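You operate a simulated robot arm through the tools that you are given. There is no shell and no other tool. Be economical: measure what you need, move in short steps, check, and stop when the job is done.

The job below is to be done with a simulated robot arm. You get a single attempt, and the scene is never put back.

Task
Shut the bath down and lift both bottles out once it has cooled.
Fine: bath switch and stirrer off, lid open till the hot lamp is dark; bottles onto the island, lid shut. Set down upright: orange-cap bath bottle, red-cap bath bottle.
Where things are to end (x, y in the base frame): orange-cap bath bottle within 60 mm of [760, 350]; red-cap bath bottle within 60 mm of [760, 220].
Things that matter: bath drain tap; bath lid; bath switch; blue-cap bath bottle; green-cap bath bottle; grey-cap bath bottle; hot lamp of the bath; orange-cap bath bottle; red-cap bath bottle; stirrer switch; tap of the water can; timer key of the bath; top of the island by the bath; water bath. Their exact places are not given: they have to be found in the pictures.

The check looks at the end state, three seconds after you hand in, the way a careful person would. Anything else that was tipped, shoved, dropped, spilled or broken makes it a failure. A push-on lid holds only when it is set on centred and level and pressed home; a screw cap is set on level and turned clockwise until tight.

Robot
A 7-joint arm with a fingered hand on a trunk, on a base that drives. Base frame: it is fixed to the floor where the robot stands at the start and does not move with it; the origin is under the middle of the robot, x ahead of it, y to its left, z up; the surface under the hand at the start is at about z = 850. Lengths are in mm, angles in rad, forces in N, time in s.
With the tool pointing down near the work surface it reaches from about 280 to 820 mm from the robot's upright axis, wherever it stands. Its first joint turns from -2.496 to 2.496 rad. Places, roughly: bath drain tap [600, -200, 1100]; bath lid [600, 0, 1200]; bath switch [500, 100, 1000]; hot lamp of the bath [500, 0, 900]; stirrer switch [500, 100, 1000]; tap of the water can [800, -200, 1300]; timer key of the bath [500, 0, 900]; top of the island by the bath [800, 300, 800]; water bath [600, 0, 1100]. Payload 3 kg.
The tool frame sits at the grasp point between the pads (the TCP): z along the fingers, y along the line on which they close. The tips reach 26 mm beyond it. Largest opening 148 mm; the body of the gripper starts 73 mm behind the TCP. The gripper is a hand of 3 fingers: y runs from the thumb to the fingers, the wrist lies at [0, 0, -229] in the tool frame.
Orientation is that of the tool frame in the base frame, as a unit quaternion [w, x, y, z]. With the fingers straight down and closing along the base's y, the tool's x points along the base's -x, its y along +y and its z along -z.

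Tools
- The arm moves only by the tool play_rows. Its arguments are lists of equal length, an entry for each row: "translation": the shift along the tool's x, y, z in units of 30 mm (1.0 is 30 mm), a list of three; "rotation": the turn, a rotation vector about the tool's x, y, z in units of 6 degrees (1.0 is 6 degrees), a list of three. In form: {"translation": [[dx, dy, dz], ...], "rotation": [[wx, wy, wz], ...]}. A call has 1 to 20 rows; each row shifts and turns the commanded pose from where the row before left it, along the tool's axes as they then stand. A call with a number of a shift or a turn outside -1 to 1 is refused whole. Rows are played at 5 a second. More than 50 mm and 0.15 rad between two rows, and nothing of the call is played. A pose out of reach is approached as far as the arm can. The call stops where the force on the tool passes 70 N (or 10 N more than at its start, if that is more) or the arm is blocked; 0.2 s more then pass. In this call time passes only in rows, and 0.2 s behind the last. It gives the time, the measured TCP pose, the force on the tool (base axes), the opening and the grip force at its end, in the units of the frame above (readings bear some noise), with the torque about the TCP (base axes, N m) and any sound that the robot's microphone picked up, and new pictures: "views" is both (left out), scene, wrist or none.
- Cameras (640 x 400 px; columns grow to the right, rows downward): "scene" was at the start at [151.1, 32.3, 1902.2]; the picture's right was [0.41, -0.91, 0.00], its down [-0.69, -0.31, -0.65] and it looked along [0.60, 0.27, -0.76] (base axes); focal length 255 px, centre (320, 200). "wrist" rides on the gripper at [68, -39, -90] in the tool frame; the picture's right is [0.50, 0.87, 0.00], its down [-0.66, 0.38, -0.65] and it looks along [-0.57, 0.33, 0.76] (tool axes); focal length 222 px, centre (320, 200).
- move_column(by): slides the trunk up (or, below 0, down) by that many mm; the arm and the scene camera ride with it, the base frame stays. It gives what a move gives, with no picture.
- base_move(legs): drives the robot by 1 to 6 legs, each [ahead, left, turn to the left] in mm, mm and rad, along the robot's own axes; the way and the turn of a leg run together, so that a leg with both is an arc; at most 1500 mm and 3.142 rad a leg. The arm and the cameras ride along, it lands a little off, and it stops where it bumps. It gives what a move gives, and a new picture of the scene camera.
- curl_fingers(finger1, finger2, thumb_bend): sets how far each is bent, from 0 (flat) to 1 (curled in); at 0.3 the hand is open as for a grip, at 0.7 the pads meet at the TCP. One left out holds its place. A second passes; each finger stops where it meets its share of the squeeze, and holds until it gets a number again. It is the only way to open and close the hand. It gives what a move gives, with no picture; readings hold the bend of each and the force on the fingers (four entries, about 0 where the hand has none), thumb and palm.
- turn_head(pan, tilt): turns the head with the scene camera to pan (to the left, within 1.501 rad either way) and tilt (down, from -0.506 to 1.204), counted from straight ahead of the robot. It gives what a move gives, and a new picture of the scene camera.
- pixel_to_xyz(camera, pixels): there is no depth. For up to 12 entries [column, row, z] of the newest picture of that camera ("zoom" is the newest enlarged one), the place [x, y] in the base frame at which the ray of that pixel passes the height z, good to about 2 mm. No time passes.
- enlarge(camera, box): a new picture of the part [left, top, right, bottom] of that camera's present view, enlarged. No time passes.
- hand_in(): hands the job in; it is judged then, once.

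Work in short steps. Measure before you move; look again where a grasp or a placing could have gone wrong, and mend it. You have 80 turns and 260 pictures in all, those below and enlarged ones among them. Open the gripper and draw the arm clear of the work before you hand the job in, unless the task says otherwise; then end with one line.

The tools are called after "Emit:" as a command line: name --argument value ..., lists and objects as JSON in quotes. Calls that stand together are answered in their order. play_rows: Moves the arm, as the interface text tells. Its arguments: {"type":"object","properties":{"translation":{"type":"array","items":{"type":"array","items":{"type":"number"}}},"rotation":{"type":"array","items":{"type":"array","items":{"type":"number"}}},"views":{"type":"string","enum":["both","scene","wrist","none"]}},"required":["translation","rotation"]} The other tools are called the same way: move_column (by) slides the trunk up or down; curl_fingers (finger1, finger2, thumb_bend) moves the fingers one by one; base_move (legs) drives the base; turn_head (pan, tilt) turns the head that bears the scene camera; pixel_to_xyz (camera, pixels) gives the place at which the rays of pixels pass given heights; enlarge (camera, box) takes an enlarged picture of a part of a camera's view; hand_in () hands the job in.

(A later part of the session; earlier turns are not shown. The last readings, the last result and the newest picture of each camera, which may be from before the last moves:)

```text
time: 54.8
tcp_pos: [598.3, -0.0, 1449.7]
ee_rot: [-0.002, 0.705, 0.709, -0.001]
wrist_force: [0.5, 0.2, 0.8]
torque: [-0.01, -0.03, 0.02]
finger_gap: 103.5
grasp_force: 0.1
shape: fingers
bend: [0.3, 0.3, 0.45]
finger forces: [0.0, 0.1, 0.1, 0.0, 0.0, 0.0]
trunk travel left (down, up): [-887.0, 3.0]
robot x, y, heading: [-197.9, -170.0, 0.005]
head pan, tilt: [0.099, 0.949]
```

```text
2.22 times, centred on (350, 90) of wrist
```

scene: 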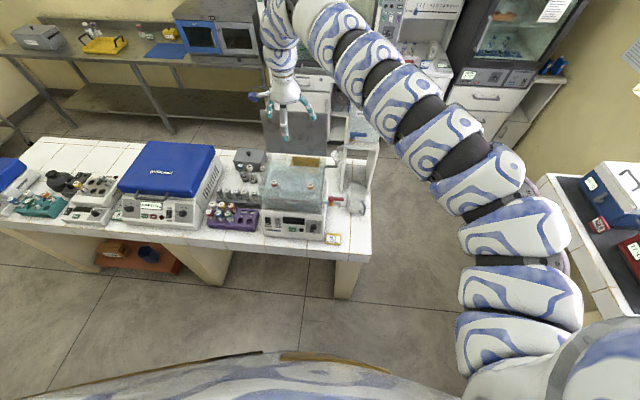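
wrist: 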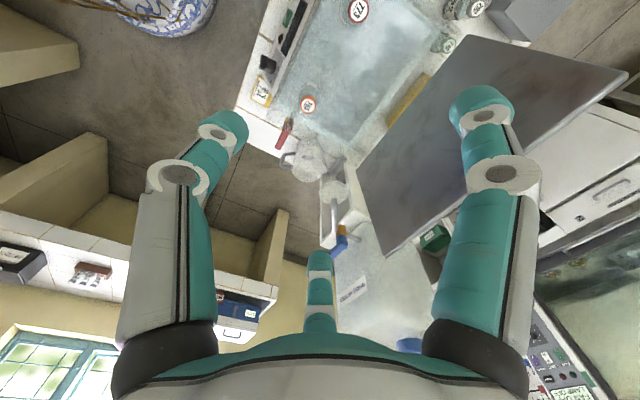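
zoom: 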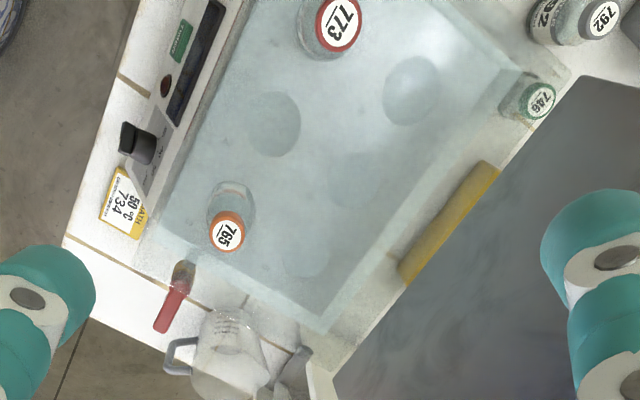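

Emit:
pixel_to_xyz --camera "zoom" --pixels '[[342, 24, 1000], [342, 24, 1100], [228, 234, 1000], [228, 234, 1100], [155, 232, 1150], [330, 330, 1150], [520, 75, 1150], [272, 122, 1000], [272, 122, 950]]'

```text
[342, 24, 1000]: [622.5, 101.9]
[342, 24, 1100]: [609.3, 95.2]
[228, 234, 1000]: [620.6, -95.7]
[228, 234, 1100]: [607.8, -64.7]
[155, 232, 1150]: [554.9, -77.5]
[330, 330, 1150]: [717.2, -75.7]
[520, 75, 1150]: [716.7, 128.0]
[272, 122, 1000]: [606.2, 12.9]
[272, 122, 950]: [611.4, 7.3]
```

Red cap ≈ (604.5, 92, top 1136); orange cap ≈ (603.5, −55, top 1133). Orange first: yaw −45° (thumb toward the front-right corner), pre-close the hand and shift the base.

Emit:
play_rows --translation '[[0, 0, 0], [0, 0, 0], [0, 0, 0], [0, 0, 0], [0, 0, 0], [0, 0, 0], [0, 0, 0], [0, 0, 0]]' --rotation '[[0, 0, -1], [0, 0, -1], [0, 0, -1], [0, 0, -1], [0, 0, -1], [0, 0, -1], [0, 0, -1], [0, 0, -0.5]]' --views "none"

Emit:
curl_fingers --finger1 0.5 --finger2 0.5 --thumb_bend 0.5

Emit:
base_move --legs '[[5, -55, 0]]'

```text
time: 56.6
tcp_pos: [598.6, 1.1, 1450.8]
ee_rot: [-0.003, 0.379, 0.925, 0.001]
wrist_force: [0.1, 0.5, -0.5]
torque: [-0.02, 0.01, -0.01]
finger_gap: 103.7
grasp_force: 0.0
shape: fingers
bend: [0.3, 0.3, 0.45]
finger forces: [0.1, 0.0, 0.0, 0.0, 0.0, 0.1]
trunk travel left (down, up): [-887.0, 3.0]
robot x, y, heading: [-200.1, -172.2, 0.003]
head pan, tilt: [0.099, 0.949]
```

```text
time: 57.6
tcp_pos: [598.1, 0.2, 1448.0]
ee_rot: [-0.003, 0.38, 0.925, 0.001]
wrist_force: [-0.8, 0.1, 0.0]
torque: [0.03, 0.01, -0.04]
finger_gap: 62.8
grasp_force: 0.0
shape: fingers
bend: [0.5, 0.5, 0.5]
finger forces: [0.1, 0.1, 0.0, 0.0, 0.0, 0.1]
trunk travel left (down, up): [-887.0, 3.0]
robot x, y, heading: [-197.3, -168.1, -0.003]
head pan, tilt: [0.099, 0.949]
```

```text
time: 58.6
tcp_pos: [603.6, -56.8, 1449.3]
ee_rot: [-0.002, 0.382, 0.924, 0.002]
wrist_force: [0.3, 0.3, -0.2]
torque: [0.08, 0.0, 0.02]
finger_gap: 62.4
grasp_force: 0.0
shape: fingers
bend: [0.5, 0.5, 0.5]
finger forces: [0.0, 0.0, 0.0, 0.0, 0.1, 0.0]
trunk travel left (down, up): [-887.0, 3.0]
robot x, y, heading: [-195.8, -226.0, 0.002]
head pan, tilt: [0.099, 0.949]
```

scene: 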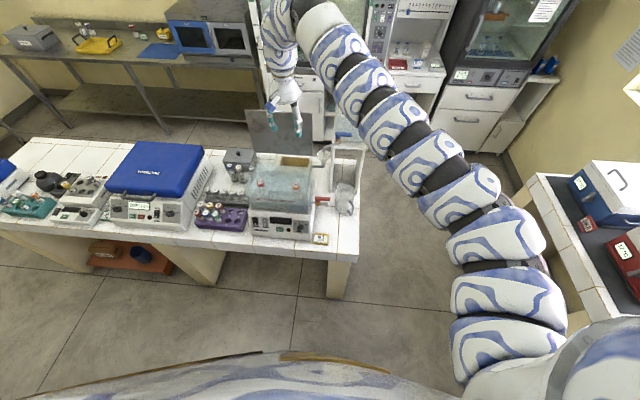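

Descend to ≈1225 above the orange cap and look through the wrist camera.

Emit:
play_rows --translation '[[0, 0, 1], [0, 0, 1], [0, 0, 1], [0, 0, 1], [0, 0, 1], [0, 0, 1], [0, 0, 1], [0, 0, 0.5]]' --rotation '[[0, 0, 0], [0, 0, 0], [0, 0, 0], [0, 0, 0], [0, 0, 0], [0, 0, 0], [0, 0, 0], [0, 0, 0]]'

Emit:
enlarge --camera "scene" --box '[220, 130, 380, 250]'

```text
time: 60.4
tcp_pos: [601.8, -55.2, 1223.9]
ee_rot: [-0.002, 0.381, 0.924, 0.001]
wrist_force: [-0.3, -0.4, -0.4]
torque: [0.0, 0.01, -0.01]
finger_gap: 62.6
grasp_force: 0.1
shape: fingers
bend: [0.5, 0.5, 0.5]
finger forces: [0.0, 0.0, 0.1, 0.1, 0.1, 0.1]
trunk travel left (down, up): [-887.0, 3.0]
robot x, y, heading: [-194.8, -225.1, 0.003]
head pan, tilt: [0.099, 0.949]
```

scene: 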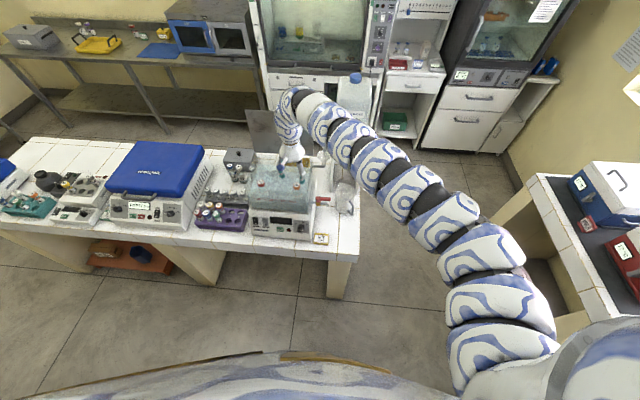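
wrist: 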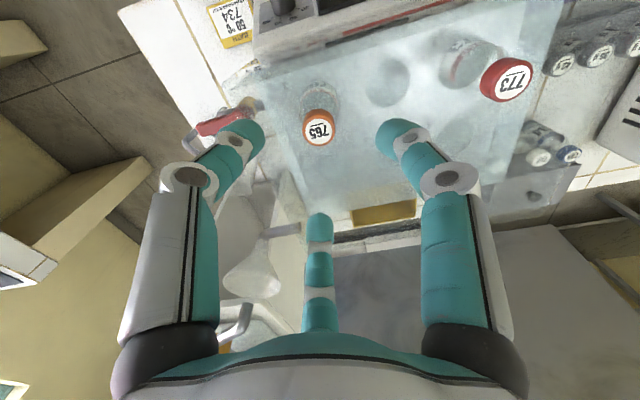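

```text
3.33 times, centred on (300, 190) of scene
```

zoom: 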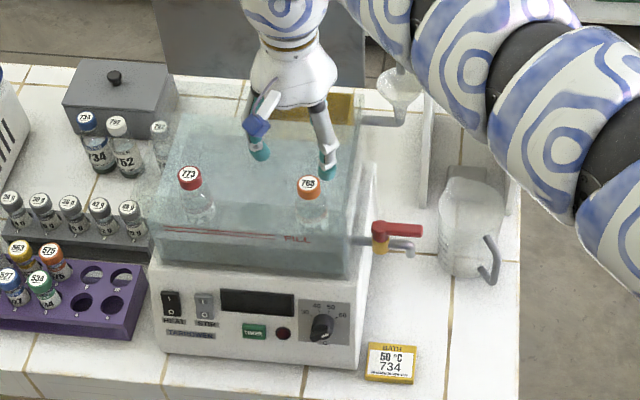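

Refine the cap positions from this closer wrist picture: orange centre ≈ (319,128), red ≈ (508,77).

Emit:
pixel_to_xyz --camera "wrist" --pixels '[[319, 128, 1133], [319, 128, 1120], [319, 128, 1100], [508, 77, 1135], [508, 77, 1110]]'

Emit:
pixel_to_xyz --camera "zoom" --pixels '[[309, 183, 1133], [309, 183, 1120], [309, 183, 1100], [190, 173, 1135], [190, 173, 1110]]'

```text
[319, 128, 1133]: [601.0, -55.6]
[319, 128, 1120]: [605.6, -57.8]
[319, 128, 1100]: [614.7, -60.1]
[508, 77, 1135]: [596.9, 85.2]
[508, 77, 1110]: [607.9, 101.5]
```

```text
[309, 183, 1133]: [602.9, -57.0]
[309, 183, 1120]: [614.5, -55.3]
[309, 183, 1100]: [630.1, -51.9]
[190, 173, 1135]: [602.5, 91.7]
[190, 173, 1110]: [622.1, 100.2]
```

Orange cap (602,−56,1134), right under the TCP. Descend to TCP ≈1120.

Emit:
play_rows --translation '[[0, 0, 1], [0, 0, 1], [0, 0, 1], [0, 0, 0.45]]' --rotation '[[0, 0, 0], [0, 0, 0], [0, 0, 0], [0, 0, 0]]' --views "none"

Emit:
enlarge --camera "wrist" --box '[160, 50, 480, 290]'

Emit:
enlarge --camera "scene" --box '[240, 150, 340, 225]'

```text
time: 61.4
tcp_pos: [602.8, -54.7, 1121.0]
ee_rot: [-0.002, 0.381, 0.925, 0.001]
wrist_force: [0.6, -0.4, 0.0]
torque: [0.01, 0.0, 0.02]
finger_gap: 62.6
grasp_force: 0.1
shape: fingers
bend: [0.5, 0.5, 0.5]
finger forces: [0.0, 0.0, 0.0, 0.1, 0.0, 0.0]
trunk travel left (down, up): [-887.0, 3.0]
robot x, y, heading: [-197.4, -226.3, -0.001]
head pan, tilt: [0.099, 0.949]
```

```text
1.67 times, centred on (320, 170) of wrist
```

zoom: 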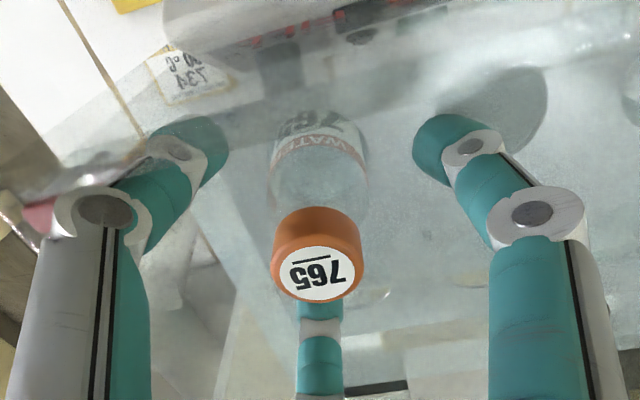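

```text
5.33 times, centred on (290, 188) of scene
```

zoom: 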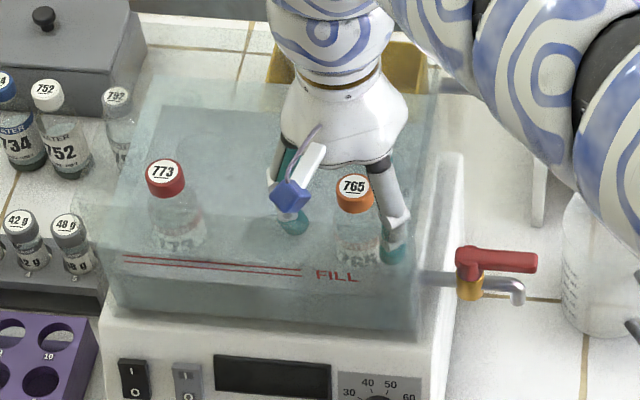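

Cap is centred between the fingers. Close on it.

Emit:
curl_fingers --finger1 0.7 --finger2 0.7 --thumb_bend 0.7

Emit:
play_rows --translation '[[0, 0, -0.5], [0, 0, -0.5], [0, 0, -1]]' --rotation '[[0, 0, 0], [0, 0, 0], [0, 0, 0]]'

Emit:
enlarge --camera "scene" --box '[240, 150, 340, 225]'

```text
time: 62.4
tcp_pos: [604.0, -54.3, 1120.2]
ee_rot: [-0.002, 0.381, 0.925, 0.001]
wrist_force: [0.2, -0.5, 1.4]
torque: [0.02, -0.03, 0.0]
finger_gap: 24.5
grasp_force: 12.8
shape: fingers
bend: [0.61, 0.6, 0.64]
finger forces: [7.3, 8.4, 0.0, 0.0, 9.3, 0.0]
trunk travel left (down, up): [-887.0, 3.0]
robot x, y, heading: [-194.5, -224.1, -0.002]
head pan, tilt: [0.099, 0.949]
```

```text
time: 63.2
tcp_pos: [601.7, -54.5, 1181.5]
ee_rot: [-0.003, 0.38, 0.925, 0.001]
wrist_force: [-0.4, 0.5, -0.2]
torque: [-0.01, 0.0, 0.04]
finger_gap: 24.1
grasp_force: 11.7
shape: fingers
bend: [0.61, 0.6, 0.64]
finger forces: [6.9, 7.8, 0.0, 0.0, 8.9, 0.0]
trunk travel left (down, up): [-887.0, 3.0]
robot x, y, heading: [-193.4, -228.6, 0.002]
head pan, tilt: [0.099, 0.949]
```

scene: 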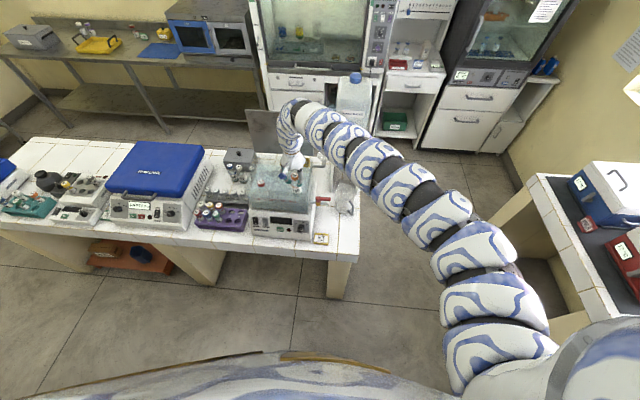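
wrist: 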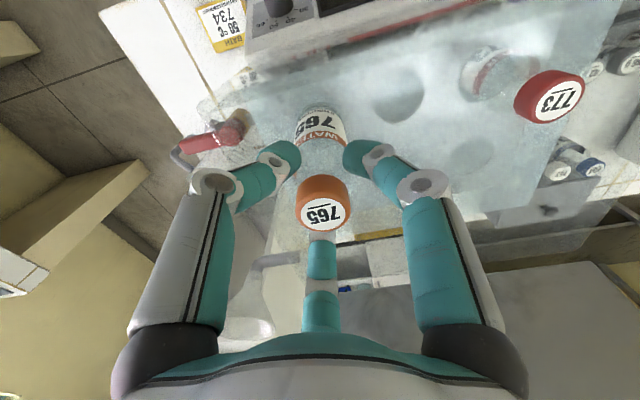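

```text
5.33 times, centred on (290, 188) of scene
```

zoom: 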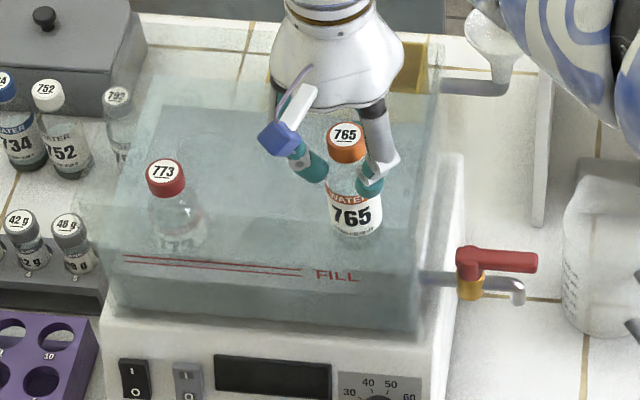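

Bottle 765 is lifted upright and firmly held. Raise to ≈1275 to clear the tub rim.

Emit:
play_rows --translation '[[0, 0, -1], [0, 0, -1], [0, 0, -1], [0, 0, -0.3]]' --rotation '[[0, 0, 0], [0, 0, 0], [0, 0, 0], [0, 0, 0]]' --views "none"

Emit:
enlarge --camera "scene" --box '[220, 120, 380, 240]'

```text
time: 64.2
tcp_pos: [604.4, -55.0, 1279.1]
ee_rot: [-0.003, 0.382, 0.924, 0.001]
wrist_force: [0.6, 0.6, -0.2]
torque: [-0.01, 0.0, 0.03]
finger_gap: 24.2
grasp_force: 12.1
shape: fingers
bend: [0.61, 0.6, 0.64]
finger forces: [6.7, 7.8, 0.0, 0.0, 8.9, 0.1]
trunk travel left (down, up): [-887.0, 3.0]
robot x, y, heading: [-196.2, -225.4, -0.003]
head pan, tilt: [0.099, 0.949]
```

```text
3.33 times, centred on (300, 180) of scene
```

zoom: 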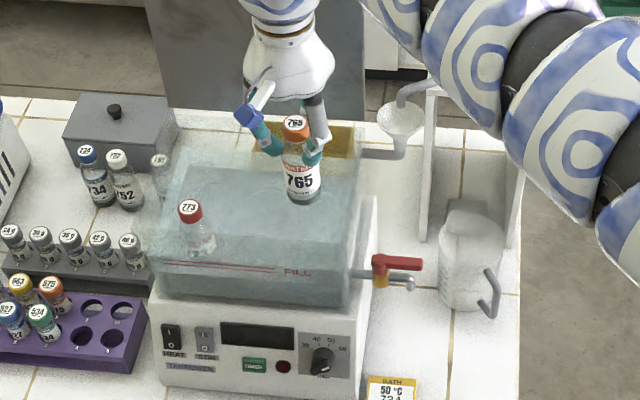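

Measure the bottle's bottom (≈(304,202)) and cap top in this view, then drive left over the island.

Emit:
pixel_to_xyz --camera "zoom" --pixels '[[304, 202, 1170], [304, 202, 1200], [296, 122, 1290], [296, 122, 1300], [160, 160, 950], [88, 152, 950], [116, 157, 950]]'

Emit:
base_move --legs '[[0, 405, 0]]'

```text
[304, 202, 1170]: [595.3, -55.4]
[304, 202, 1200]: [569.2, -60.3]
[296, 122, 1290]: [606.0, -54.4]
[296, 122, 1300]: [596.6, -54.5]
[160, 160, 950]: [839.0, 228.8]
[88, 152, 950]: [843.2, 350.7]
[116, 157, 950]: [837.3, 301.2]
```

```text
time: 66.7
tcp_pos: [603.2, 347.5, 1278.6]
ee_rot: [-0.001, 0.38, 0.925, -0.001]
wrist_force: [-0.6, 0.5, -1.1]
torque: [-0.02, 0.01, -0.03]
finger_gap: 24.1
grasp_force: 11.9
shape: fingers
bend: [0.61, 0.6, 0.64]
finger forces: [6.7, 7.7, 0.1, 0.1, 8.9, 0.1]
trunk travel left (down, up): [-887.0, 3.0]
robot x, y, heading: [-192.3, 175.9, -0.001]
head pan, tilt: [0.099, 0.949]
```

scene: 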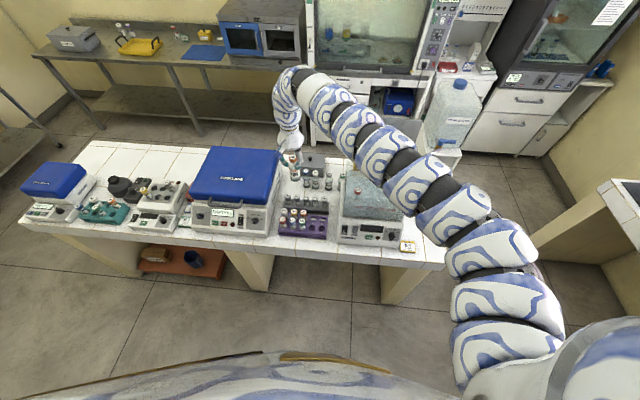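

Bottle bottom is 96 mm below the TCP. Drive forward 165 mm.

Emit:
base_move --legs '[[170, 3, 0]]'

Emit:
enlarge --camera "wrist" --box '[0, 0, 640, 400]'

Emit:
enlarge --camera "scene" --box '[240, 100, 420, 240]'

```text
time: 68.2
tcp_pos: [775.8, 353.4, 1279.3]
ee_rot: [-0.002, 0.378, 0.926, 0.001]
wrist_force: [0.7, -0.1, -0.6]
torque: [-0.02, 0.01, 0.01]
finger_gap: 23.9
grasp_force: 11.7
shape: fingers
bend: [0.61, 0.6, 0.64]
finger forces: [6.5, 7.7, 0.0, 0.1, 8.9, 0.0]
trunk travel left (down, up): [-887.0, 3.0]
robot x, y, heading: [-24.4, 180.3, 0.004]
head pan, tilt: [0.099, 0.949]
```

scene: 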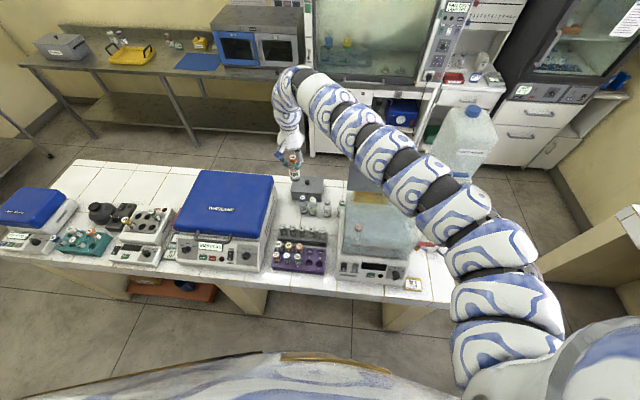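

```text
1.00 times, centred on (320, 200) of wrist (not enlarged: the box is as wide or as high as the picture)
```

zoom: 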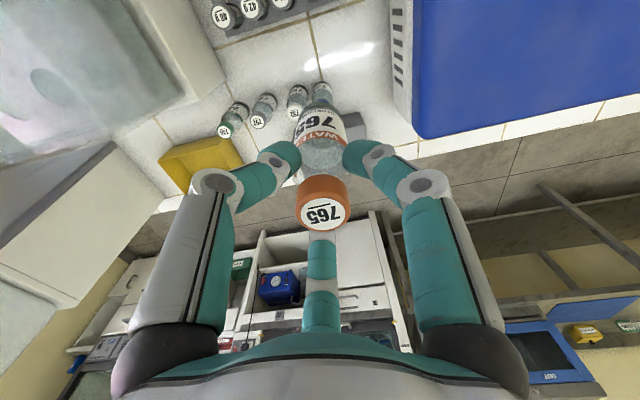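

```text
2.86 times, centred on (330, 170) of scene
```

zoom: 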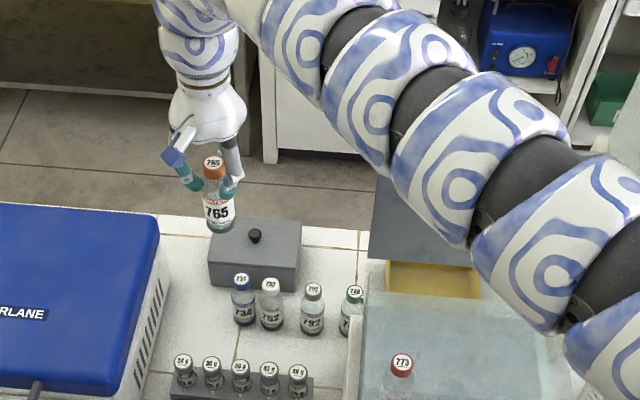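

Measure the neighbours precisely (cap tops at z≈958).

Emit:
pixel_to_xyz --camera "zoom" --pixels '[[241, 279, 958], [271, 284, 958], [313, 291, 958], [355, 293, 958], [183, 360, 920], [240, 367, 920], [298, 373, 920], [165, 290, 950], [120, 390, 950], [235, 352, 850], [302, 356, 850]]'

```text
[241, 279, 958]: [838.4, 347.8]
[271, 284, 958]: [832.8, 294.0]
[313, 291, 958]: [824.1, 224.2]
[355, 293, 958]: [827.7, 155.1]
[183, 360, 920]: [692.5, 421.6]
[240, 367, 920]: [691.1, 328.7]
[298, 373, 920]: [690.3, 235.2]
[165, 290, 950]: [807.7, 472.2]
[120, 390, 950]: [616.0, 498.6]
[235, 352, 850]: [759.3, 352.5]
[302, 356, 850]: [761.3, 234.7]
```

Target spot (764,350) sits midway between the vial rack (x≈692) and bottle 734 (x≈838). Descend to TCP ≈965, about 18 mm before contact.

Emit:
play_rows --translation '[[0.21, -0.35, 1], [0, 0, 1], [0, 0, 1], [0, 0, 1], [0, 0, 1], [0, 0, 1], [0, 0, 1], [0, 0, 1]]' --rotation '[[0, 0, 0], [0, 0, 0], [0, 0, 0], [0, 0, 0], [0, 0, 0], [0, 0, 0], [0, 0, 0], [0, 0, 0]]'

Emit:
enlarge --camera "scene" --box '[240, 100, 420, 240]'

```text
time: 70.0
tcp_pos: [762.3, 351.0, 1038.7]
ee_rot: [-0.001, 0.379, 0.925, 0.001]
wrist_force: [-0.6, -0.3, -0.5]
torque: [0.01, 0.01, 0.01]
finger_gap: 23.8
grasp_force: 11.2
shape: fingers
bend: [0.61, 0.6, 0.64]
finger forces: [6.5, 7.5, 0.0, 0.1, 8.6, 0.0]
trunk travel left (down, up): [-887.0, 3.0]
robot x, y, heading: [-22.5, 182.3, 0.001]
head pan, tilt: [0.099, 0.949]
```

scene: 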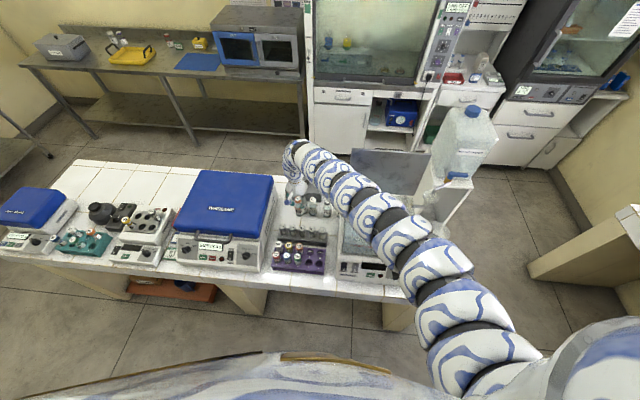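
wrist: 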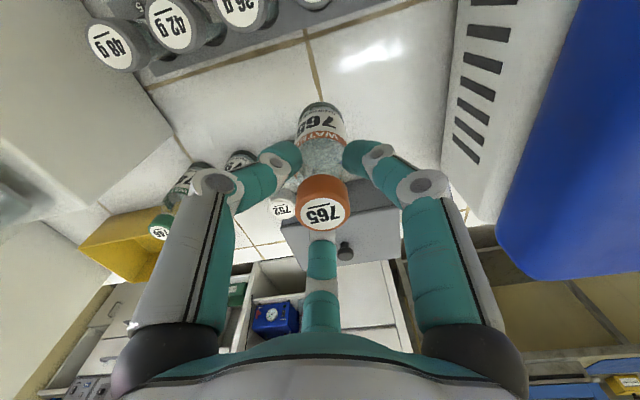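

```text
2.86 times, centred on (330, 170) of scene
```

zoom: 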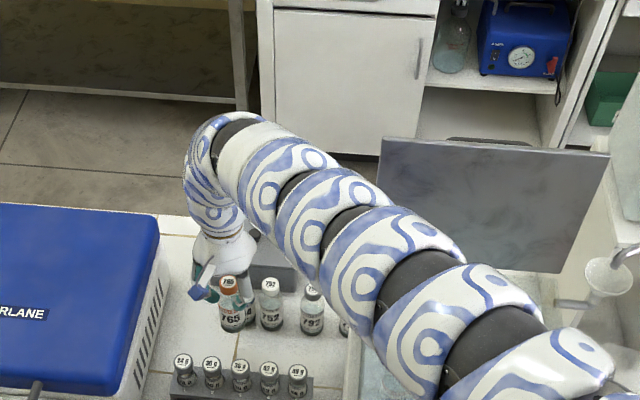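

Continue down 72 mm, then in small steps to contact (expected TCP ≈946).

Emit:
play_rows --translation '[[0, 0, 0.8], [0, 0, 0.8], [0, 0, 0.8], [0, 0, 0.25], [0, 0, 0.15], [0, 0, 0.1]]' --rotation '[[0, 0, 0], [0, 0, 0], [0, 0, 0], [0, 0, 0], [0, 0, 0], [0, 0, 0]]'

Emit:
enlarge --camera "scene" --box '[270, 160, 370, 235]'

```text
time: 71.3
tcp_pos: [756.4, 348.4, 976.7]
ee_rot: [-0.003, 0.378, 0.926, 0.001]
wrist_force: [0.2, -0.7, -1.1]
torque: [0.01, 0.01, -0.03]
finger_gap: 23.3
grasp_force: 11.3
shape: fingers
bend: [0.62, 0.6, 0.64]
finger forces: [6.7, 7.7, 0.1, 0.0, 8.6, 0.0]
out of reach, approached as far as the arm can: row 3, 4, 6
trunk travel left (down, up): [-887.0, 3.0]
robot x, y, heading: [-23.6, 180.1, 0.003]
head pan, tilt: [0.099, 0.949]
```

scene: 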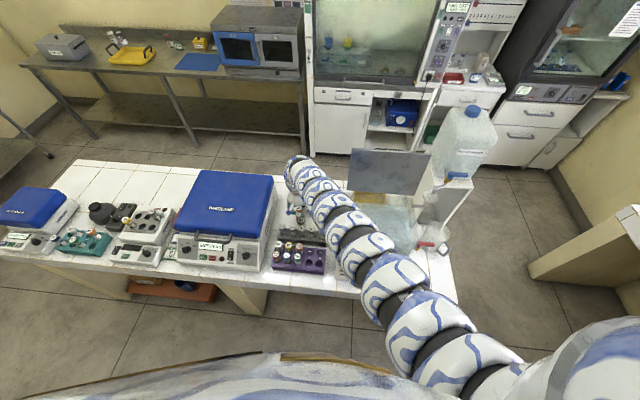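
wrist: 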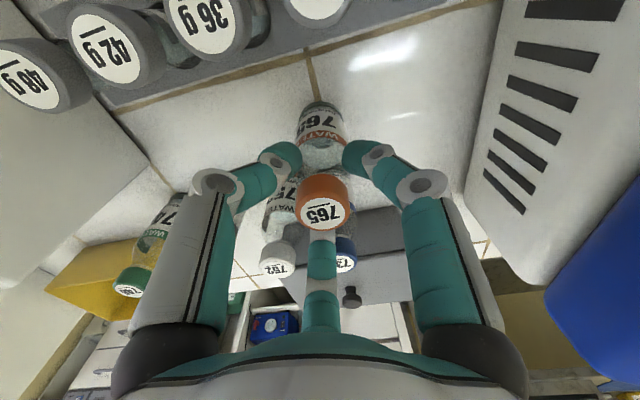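

```text
5.33 times, centred on (320, 198) of scene
```

zoom: 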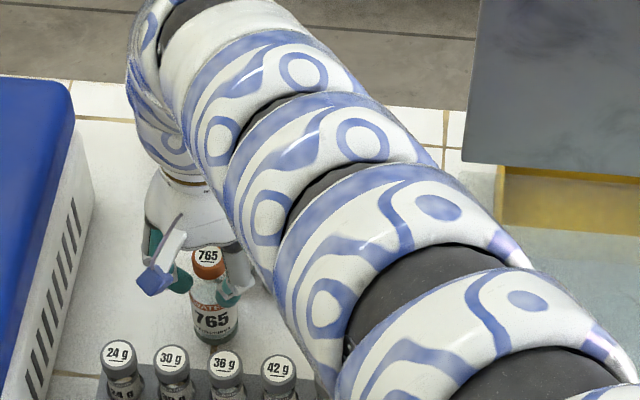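

Arm is at its outer reach; use the trunk for the last 30 mm: down 26 first.

Emit:
move_column --by -26

Emit:
enlarge --camera "wrist" --box '[160, 50, 480, 290]'

```text
time: 72.1
tcp_pos: [756.8, 349.8, 955.7]
ee_rot: [0.001, 0.379, 0.926, 0.004]
wrist_force: [-3.9, -2.7, 49.9]
torque: [-0.14, 0.1, -0.04]
finger_gap: 23.8
grasp_force: 29.1
shape: fingers
bend: [0.61, 0.6, 0.66]
finger forces: [16.3, 17.8, 0.1, 0.0, 24.5, 0.0]
trunk travel left (down, up): [-861.0, 29.0]
robot x, y, heading: [-23.4, 179.1, 0.005]
head pan, tilt: [0.099, 0.949]
```

```text
1.67 times, centred on (320, 170) of wrist
```

zoom: 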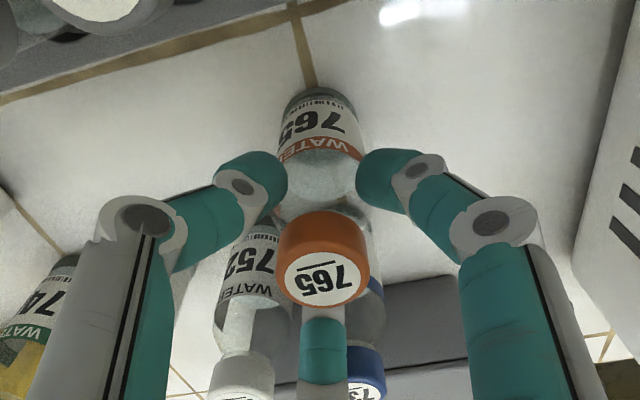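

Touched down (50 N at TCP 955.7). Raise the trunk 5 mm to unload before releasing.

Emit:
move_column --by 5

```text
time: 72.6
tcp_pos: [755.4, 347.9, 958.0]
ee_rot: [-0.001, 0.379, 0.926, 0.002]
wrist_force: [2.5, 0.9, 32.7]
torque: [0.04, -0.24, 0.02]
finger_gap: 23.5
grasp_force: 22.9
shape: fingers
bend: [0.61, 0.59, 0.66]
finger forces: [14.4, 16.9, 0.0, 0.0, 14.7, 0.0]
trunk travel left (down, up): [-866.0, 24.0]
robot x, y, heading: [-21.1, 178.7, 0.005]
head pan, tilt: [0.099, 0.949]
```

Emit:
move_column --by 3

```text
time: 73.1
tcp_pos: [755.5, 348.0, 958.0]
ee_rot: [-0.003, 0.378, 0.926, 0.001]
wrist_force: [2.8, 1.3, 14.1]
torque: [0.06, -0.18, -0.01]
finger_gap: 23.7
grasp_force: 16.7
shape: fingers
bend: [0.61, 0.59, 0.66]
finger forces: [10.3, 12.4, 0.0, 0.0, 10.3, 0.1]
trunk travel left (down, up): [-869.0, 21.0]
robot x, y, heading: [-23.0, 179.7, 0.001]
head pan, tilt: [0.099, 0.949]
```

Load is down to 14 N; 2 mm more, then release gently.

Emit:
move_column --by 2

Emit:
curl_fingers --finger1 0.5 --finger2 0.5 --thumb_bend 0.5

Emit:
enlarge --camera "wrist" --box '[100, 20, 540, 300]'

```text
time: 73.7
tcp_pos: [755.1, 348.6, 959.3]
ee_rot: [-0.003, 0.378, 0.926, 0.001]
wrist_force: [1.0, 1.5, 1.5]
torque: [0.02, -0.08, -0.02]
finger_gap: 23.5
grasp_force: 12.0
shape: fingers
bend: [0.61, 0.6, 0.65]
finger forces: [7.6, 8.9, 0.0, 0.1, 8.3, 0.0]
trunk travel left (down, up): [-871.0, 19.0]
robot x, y, heading: [-23.0, 182.0, 0.009]
head pan, tilt: [0.099, 0.949]
```

```text
time: 74.7
tcp_pos: [757.5, 349.5, 959.5]
ee_rot: [-0.002, 0.378, 0.926, 0.0]
wrist_force: [0.2, -1.0, 0.9]
torque: [0.0, 0.03, -0.02]
finger_gap: 61.7
grasp_force: 0.1
shape: fingers
bend: [0.5, 0.5, 0.5]
finger forces: [0.1, 0.0, 0.0, 0.0, 0.0, 0.0]
trunk travel left (down, up): [-871.0, 19.0]
robot x, y, heading: [-24.3, 179.6, 0.006]
head pan, tilt: [0.099, 0.949]
```

```text
1.43 times, centred on (320, 160) of wrist
```

zoom: 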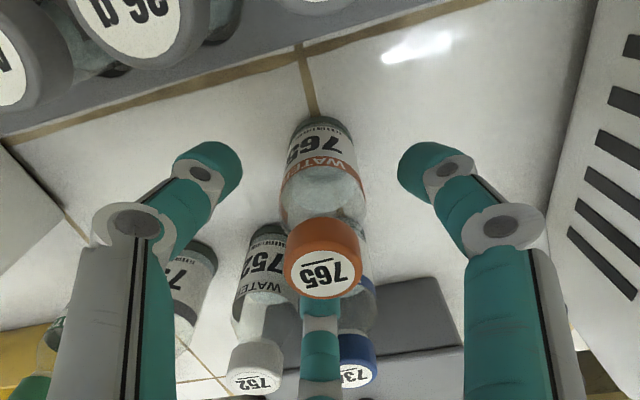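

Bottle stands free. Raise the hand straight up and the trunk back to the top.

Emit:
play_rows --translation '[[0, 0, -0.5], [0, 0, -1], [0, 0, -1], [0, 0, -1], [0, 0, -1], [0, 0, -1], [0, 0, -1], [0, 0, -1], [0, 0, -1], [0, 0, -1]]' --rotation '[[0, 0, 0], [0, 0, 0], [0, 0, 0], [0, 0, 0], [0, 0, 0], [0, 0, 0], [0, 0, 0], [0, 0, 0], [0, 0, 0], [0, 0, 0]]'

Emit:
move_column --by 19

Emit:
enlarge --camera "scene" --box '[240, 120, 420, 260]'

```text
time: 76.8
tcp_pos: [757.6, 346.7, 1245.3]
ee_rot: [-0.002, 0.378, 0.926, 0.0]
wrist_force: [0.6, 0.8, -0.4]
torque: [0.01, -0.03, -0.01]
finger_gap: 61.8
grasp_force: 0.1
shape: fingers
bend: [0.5, 0.5, 0.5]
finger forces: [0.0, 0.0, 0.0, 0.0, 0.0, 0.0]
trunk travel left (down, up): [-871.0, 19.0]
robot x, y, heading: [-25.2, 179.9, 0.006]
head pan, tilt: [0.099, 0.949]
```

scene: 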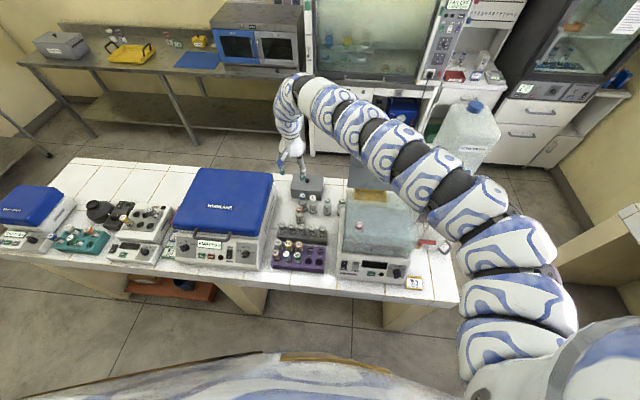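
wrist: 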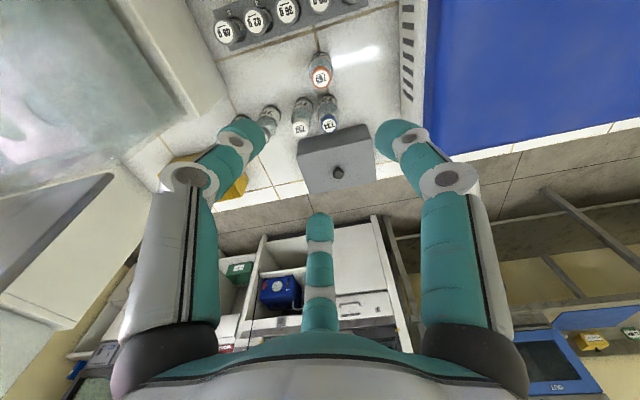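

```text
time: 77.5
tcp_pos: [759.0, 348.1, 1263.4]
ee_rot: [-0.002, 0.379, 0.925, 0.001]
wrist_force: [0.8, 0.1, -0.4]
torque: [-0.02, 0.0, 0.01]
finger_gap: 62.0
grasp_force: 0.1
shape: fingers
bend: [0.5, 0.5, 0.5]
finger forces: [0.0, 0.0, 0.1, 0.0, 0.1, 0.0]
trunk travel left (down, up): [-890.0, 0.0]
robot x, y, heading: [-24.8, 179.7, 0.009]
head pan, tilt: [0.099, 0.949]
```

```text
2.86 times, centred on (330, 190) of scene
```

zoom: 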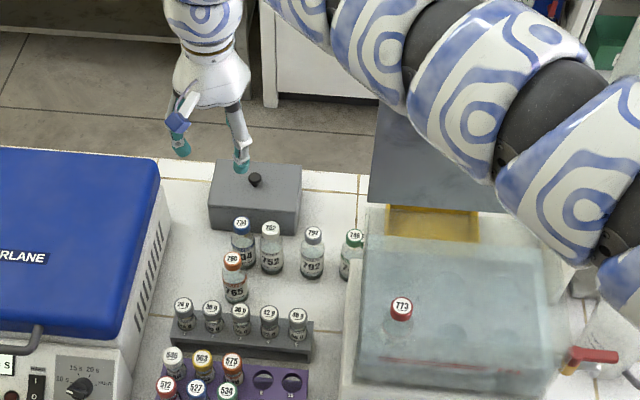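

Orange bottle is standing well. Now to the red one: base back 157 and then right 257, and yaw +90° (thumb to the front-left corner).

Emit:
base_move --legs '[[-157, 0, 0], [0, -257, 0]]'

Emit:
play_rows --translation '[[0, 0, 0], [0, 0, 0], [0, 0, 0], [0, 0, 0], [0, 0, 0], [0, 0, 0], [0, 0, 0], [0, 0, 0], [0, 0, 0], [0, 0, 0], [0, 0, 0], [0, 0, 0], [0, 0, 0], [0, 0, 0], [0, 0, 0]]' --rotation '[[0, 0, 1], [0, 0, 1], [0, 0, 1], [0, 0, 1], [0, 0, 1], [0, 0, 1], [0, 0, 1], [0, 0, 1], [0, 0, 1], [0, 0, 1], [0, 0, 1], [0, 0, 1], [0, 0, 1], [0, 0, 1], [0, 0, 1]]'

Emit:
enlarge --camera "scene" --box '[220, 120, 380, 240]'

```text
time: 80.3
tcp_pos: [603.7, 98.4, 1264.7]
ee_rot: [-0.003, 0.376, 0.926, 0.001]
wrist_force: [1.1, -1.3, 1.0]
torque: [0.02, 0.0, 0.0]
finger_gap: 61.9
grasp_force: 0.1
shape: fingers
bend: [0.5, 0.5, 0.5]
finger forces: [0.1, 0.0, 0.0, 0.1, 0.1, 0.0]
trunk travel left (down, up): [-890.0, 0.0]
robot x, y, heading: [-173.9, -73.1, 0.01]
head pan, tilt: [0.099, 0.949]
```

scene: 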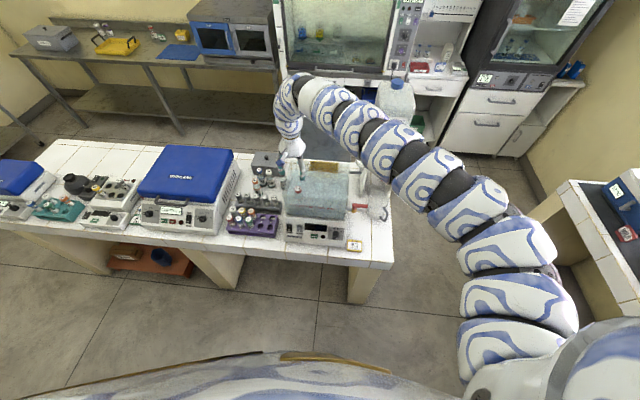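

```text
time: 83.5
tcp_pos: [603.6, 98.3, 1264.2]
ee_rot: [-0.002, 0.921, 0.389, -0.001]
wrist_force: [-0.4, 0.8, 0.9]
torque: [0.01, -0.01, 0.01]
finger_gap: 62.0
grasp_force: 0.0
shape: fingers
bend: [0.5, 0.5, 0.5]
finger forces: [0.0, 0.0, 0.0, 0.0, 0.0, 0.1]
trunk travel left (down, up): [-890.0, 0.0]
robot x, y, heading: [-175.5, -75.5, 0.009]
head pan, tilt: [0.099, 0.949]
```

scene: 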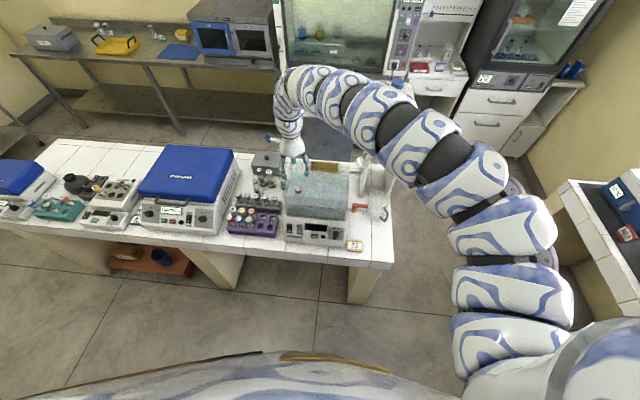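
wrist: 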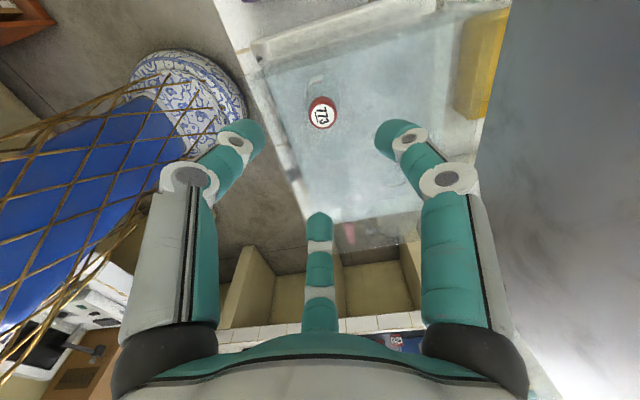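

```text
3.33 times, centred on (300, 180) of scene
```

zoom: 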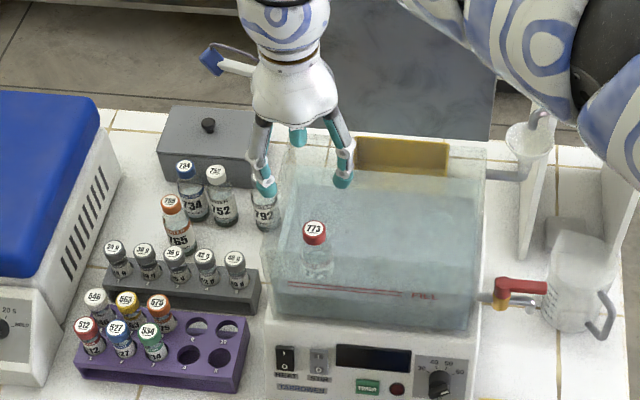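

Check red's position in both views: wrist (321,113), zoom (314,228).

Emit:
pixel_to_xyz --camera "wrist" --pixels '[[322, 115, 1135], [322, 115, 1120]]'

Emit:
pixel_to_xyz --camera "zoom" --pixels '[[314, 228, 1135], [314, 228, 1120], [172, 203, 958]]'

```text
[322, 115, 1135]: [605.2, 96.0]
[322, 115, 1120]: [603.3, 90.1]
```

```text
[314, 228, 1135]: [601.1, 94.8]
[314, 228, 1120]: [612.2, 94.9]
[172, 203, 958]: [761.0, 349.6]
```

Red at (603.5,94.5,1133). Correct 4 mm in y and descend to ≈1121.

Emit:
play_rows --translation '[[-0.09, 0.09, 1], [0, 0, 1], [0, 0, 1], [0, 0, 1], [0, 0, 0.8]]' --rotation '[[0, 0, 0], [0, 0, 0], [0, 0, 0], [0, 0, 0], [0, 0, 0]]'

Emit:
enlarge --camera "scene" --box '[250, 150, 350, 225]'

```text
time: 84.7
tcp_pos: [603.5, 94.3, 1120.5]
ee_rot: [-0.002, 0.921, 0.389, -0.002]
wrist_force: [0.0, 0.6, 0.3]
torque: [0.01, 0.0, 0.01]
finger_gap: 61.8
grasp_force: 0.2
shape: fingers
bend: [0.5, 0.5, 0.5]
finger forces: [0.0, 0.0, 0.1, 0.1, 0.1, 0.0]
trunk travel left (down, up): [-890.0, 0.0]
robot x, y, heading: [-177.4, -78.0, 0.009]
head pan, tilt: [0.099, 0.949]
```

scene: 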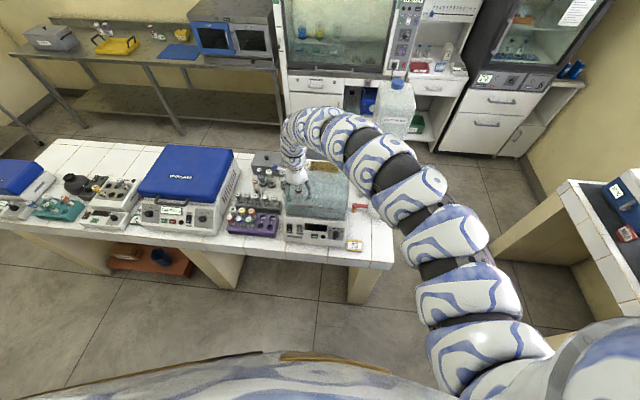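
wrist: 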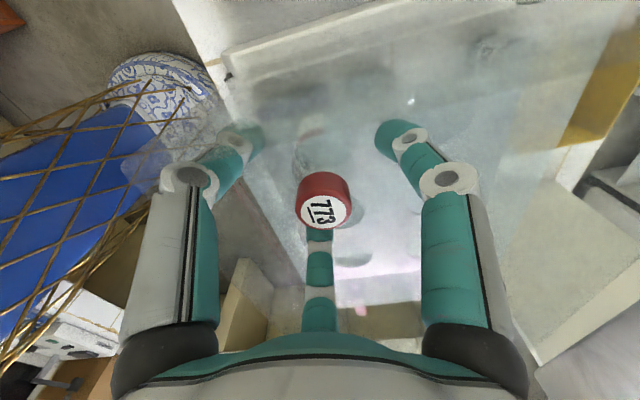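

```text
5.33 times, centred on (300, 188) of scene
```

zoom: 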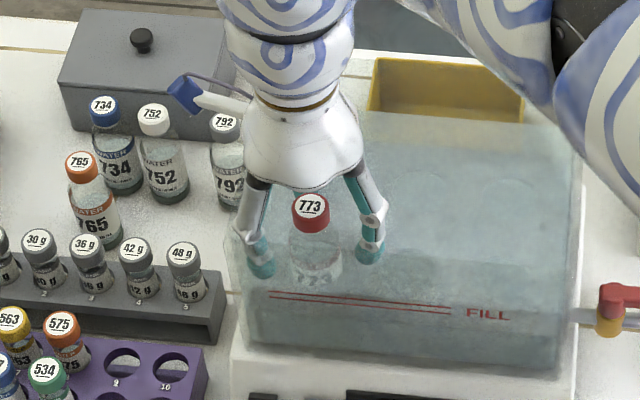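

Cap 773 is centred. Close, and lift in steps to ≈1280.

Emit:
curl_fingers --finger1 0.7 --finger2 0.7 --thumb_bend 0.7

Emit:
play_rows --translation '[[0, 0, -0.5], [0, 0, -0.5], [0, 0, -1], [0, 0, -1], [0, 0, -1], [0, 0, -1], [0, 0, -0.2]]' --rotation '[[0, 0, 0], [0, 0, 0], [0, 0, 0], [0, 0, 0], [0, 0, 0], [0, 0, 0], [0, 0, 0]]'

Emit:
enlarge --camera "scene" --box '[240, 120, 360, 210]'

```text
time: 85.7
tcp_pos: [603.3, 95.1, 1120.8]
ee_rot: [-0.002, 0.921, 0.389, -0.002]
wrist_force: [0.5, -0.6, -0.6]
torque: [0.03, 0.02, 0.01]
finger_gap: 25.8
grasp_force: 12.3
shape: fingers
bend: [0.6, 0.61, 0.64]
finger forces: [7.4, 7.6, 0.0, 0.0, 8.9, 0.0]
trunk travel left (down, up): [-890.0, 0.0]
robot x, y, heading: [-175.7, -71.5, 0.008]
head pan, tilt: [0.099, 0.949]
```

```text
time: 87.3
tcp_pos: [602.4, 96.3, 1276.3]
ee_rot: [-0.001, 0.921, 0.389, -0.001]
wrist_force: [0.1, 0.4, -1.2]
torque: [-0.03, 0.01, -0.01]
finger_gap: 25.1
grasp_force: 11.6
shape: fingers
bend: [0.6, 0.61, 0.64]
finger forces: [7.4, 7.0, 0.0, 0.1, 8.4, 0.0]
trunk travel left (down, up): [-890.0, 0.0]
robot x, y, heading: [-176.6, -70.6, 0.011]
head pan, tilt: [0.099, 0.949]
```

scene: 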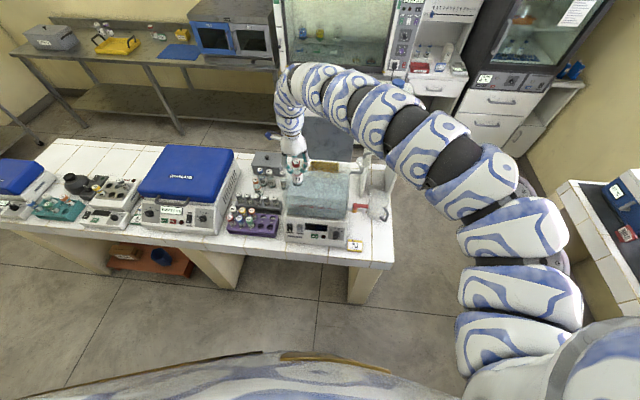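
wrist: 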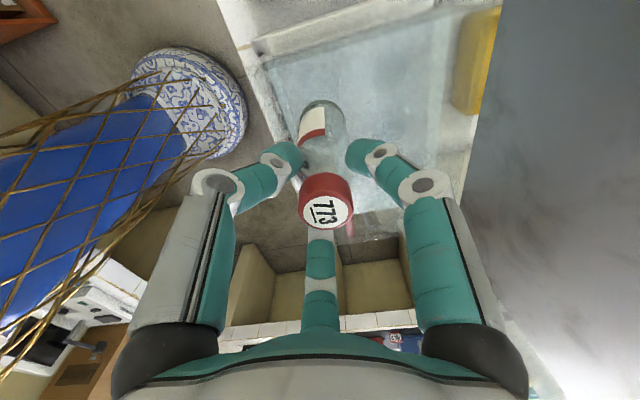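

```text
4.44 times, centred on (300, 165) of scene
```

zoom: 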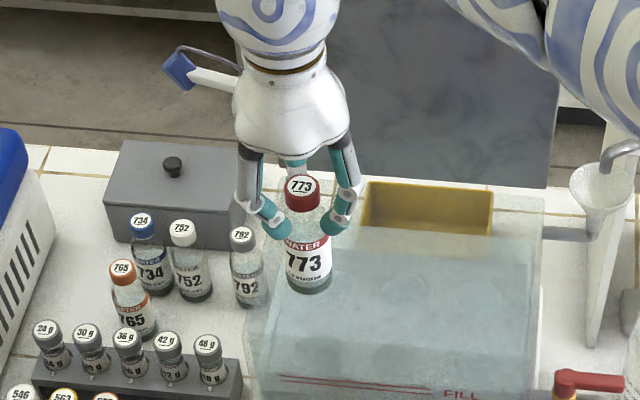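

Red bottle held upright. Move left 147, then forward 175 (target about (755,243), clear of bottle 792's side).

Emit:
base_move --legs '[[0, 149, 0], [178, 0, 0]]'

Emit:
enlarge --camera "scene" --box '[240, 100, 420, 240]'

```text
time: 89.8
tcp_pos: [779.8, 246.2, 1275.5]
ee_rot: [-0.002, 0.921, 0.388, -0.002]
wrist_force: [0.5, 0.6, -1.1]
torque: [0.02, 0.01, -0.02]
finger_gap: 24.9
grasp_force: 11.6
shape: fingers
bend: [0.6, 0.61, 0.64]
finger forces: [7.5, 7.0, 0.1, 0.0, 8.4, 0.1]
trunk travel left (down, up): [-890.0, 0.0]
robot x, y, heading: [-4.0, 76.6, 0.009]
head pan, tilt: [0.099, 0.949]
```

scene: 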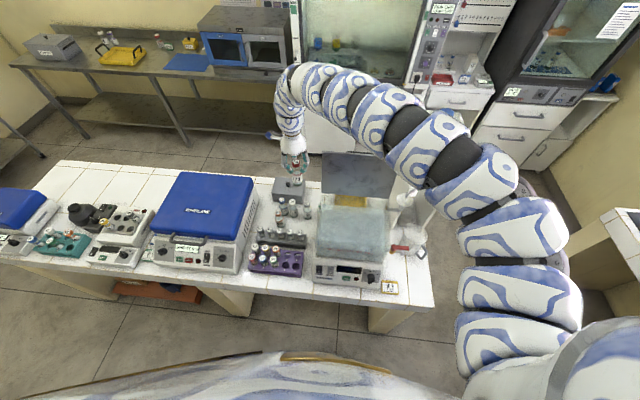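

```text
2.86 times, centred on (330, 170) of scene
```

zoom: 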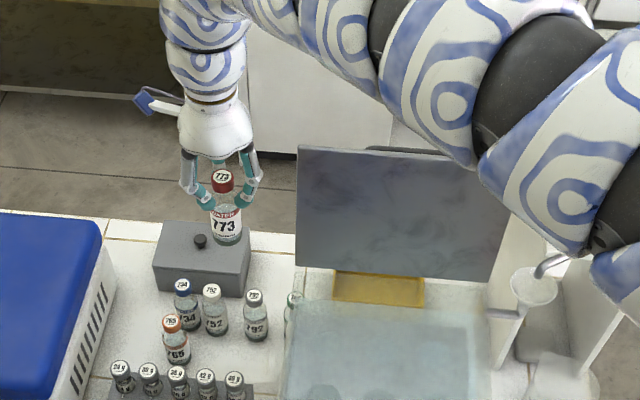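

Descend in stages, pulling in 24 mm, watching the arm against the open lid.

Emit:
play_rows --translation '[[0, 0, 1], [0, 0, 1], [-0.2, -0.17, 1], [-0.2, -0.17, 1], [-0.21, -0.18, 1]]' --rotation '[[0, 0, 0], [0, 0, 0], [0, 0, 0], [0, 0, 0], [0, 0, 0]]'

Emit:
enlarge --camera "scene" --box '[240, 100, 420, 240]'

```text
time: 91.0
tcp_pos: [753.5, 246.4, 1125.5]
ee_rot: [-0.002, 0.921, 0.389, -0.001]
wrist_force: [-0.6, -0.7, -0.6]
torque: [-0.01, -0.02, 0.01]
finger_gap: 24.6
grasp_force: 10.9
shape: fingers
bend: [0.6, 0.61, 0.64]
finger forces: [7.4, 6.8, 0.0, 0.0, 8.2, 0.0]
trunk travel left (down, up): [-890.0, 0.0]
robot x, y, heading: [-2.0, 78.1, 0.009]
head pan, tilt: [0.099, 0.949]
```

scene: 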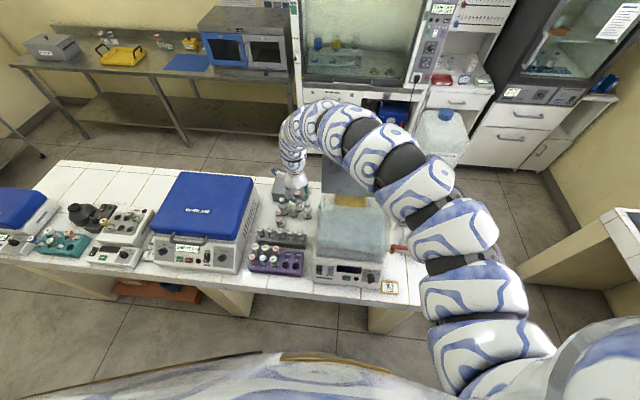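
wrist: 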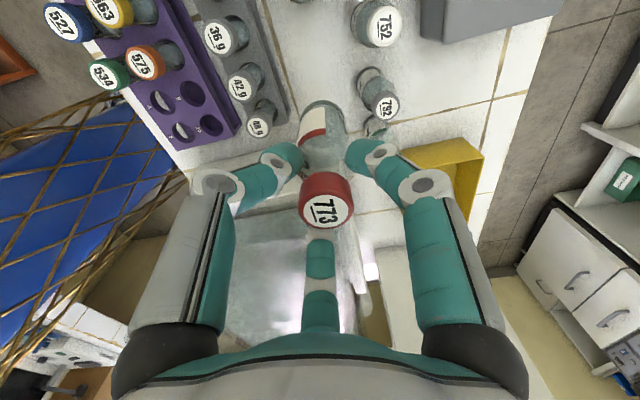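

```text
2.86 times, centred on (330, 170) of scene
```

zoom: 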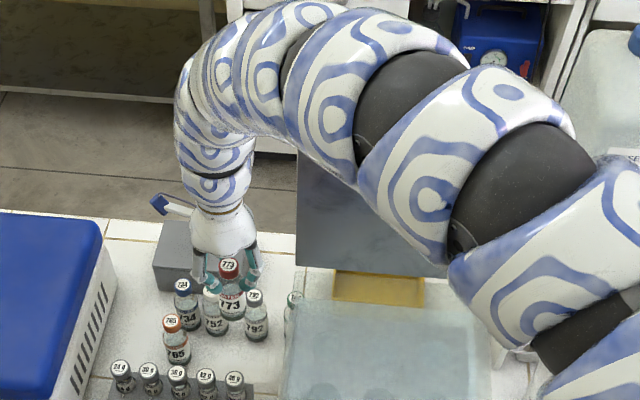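

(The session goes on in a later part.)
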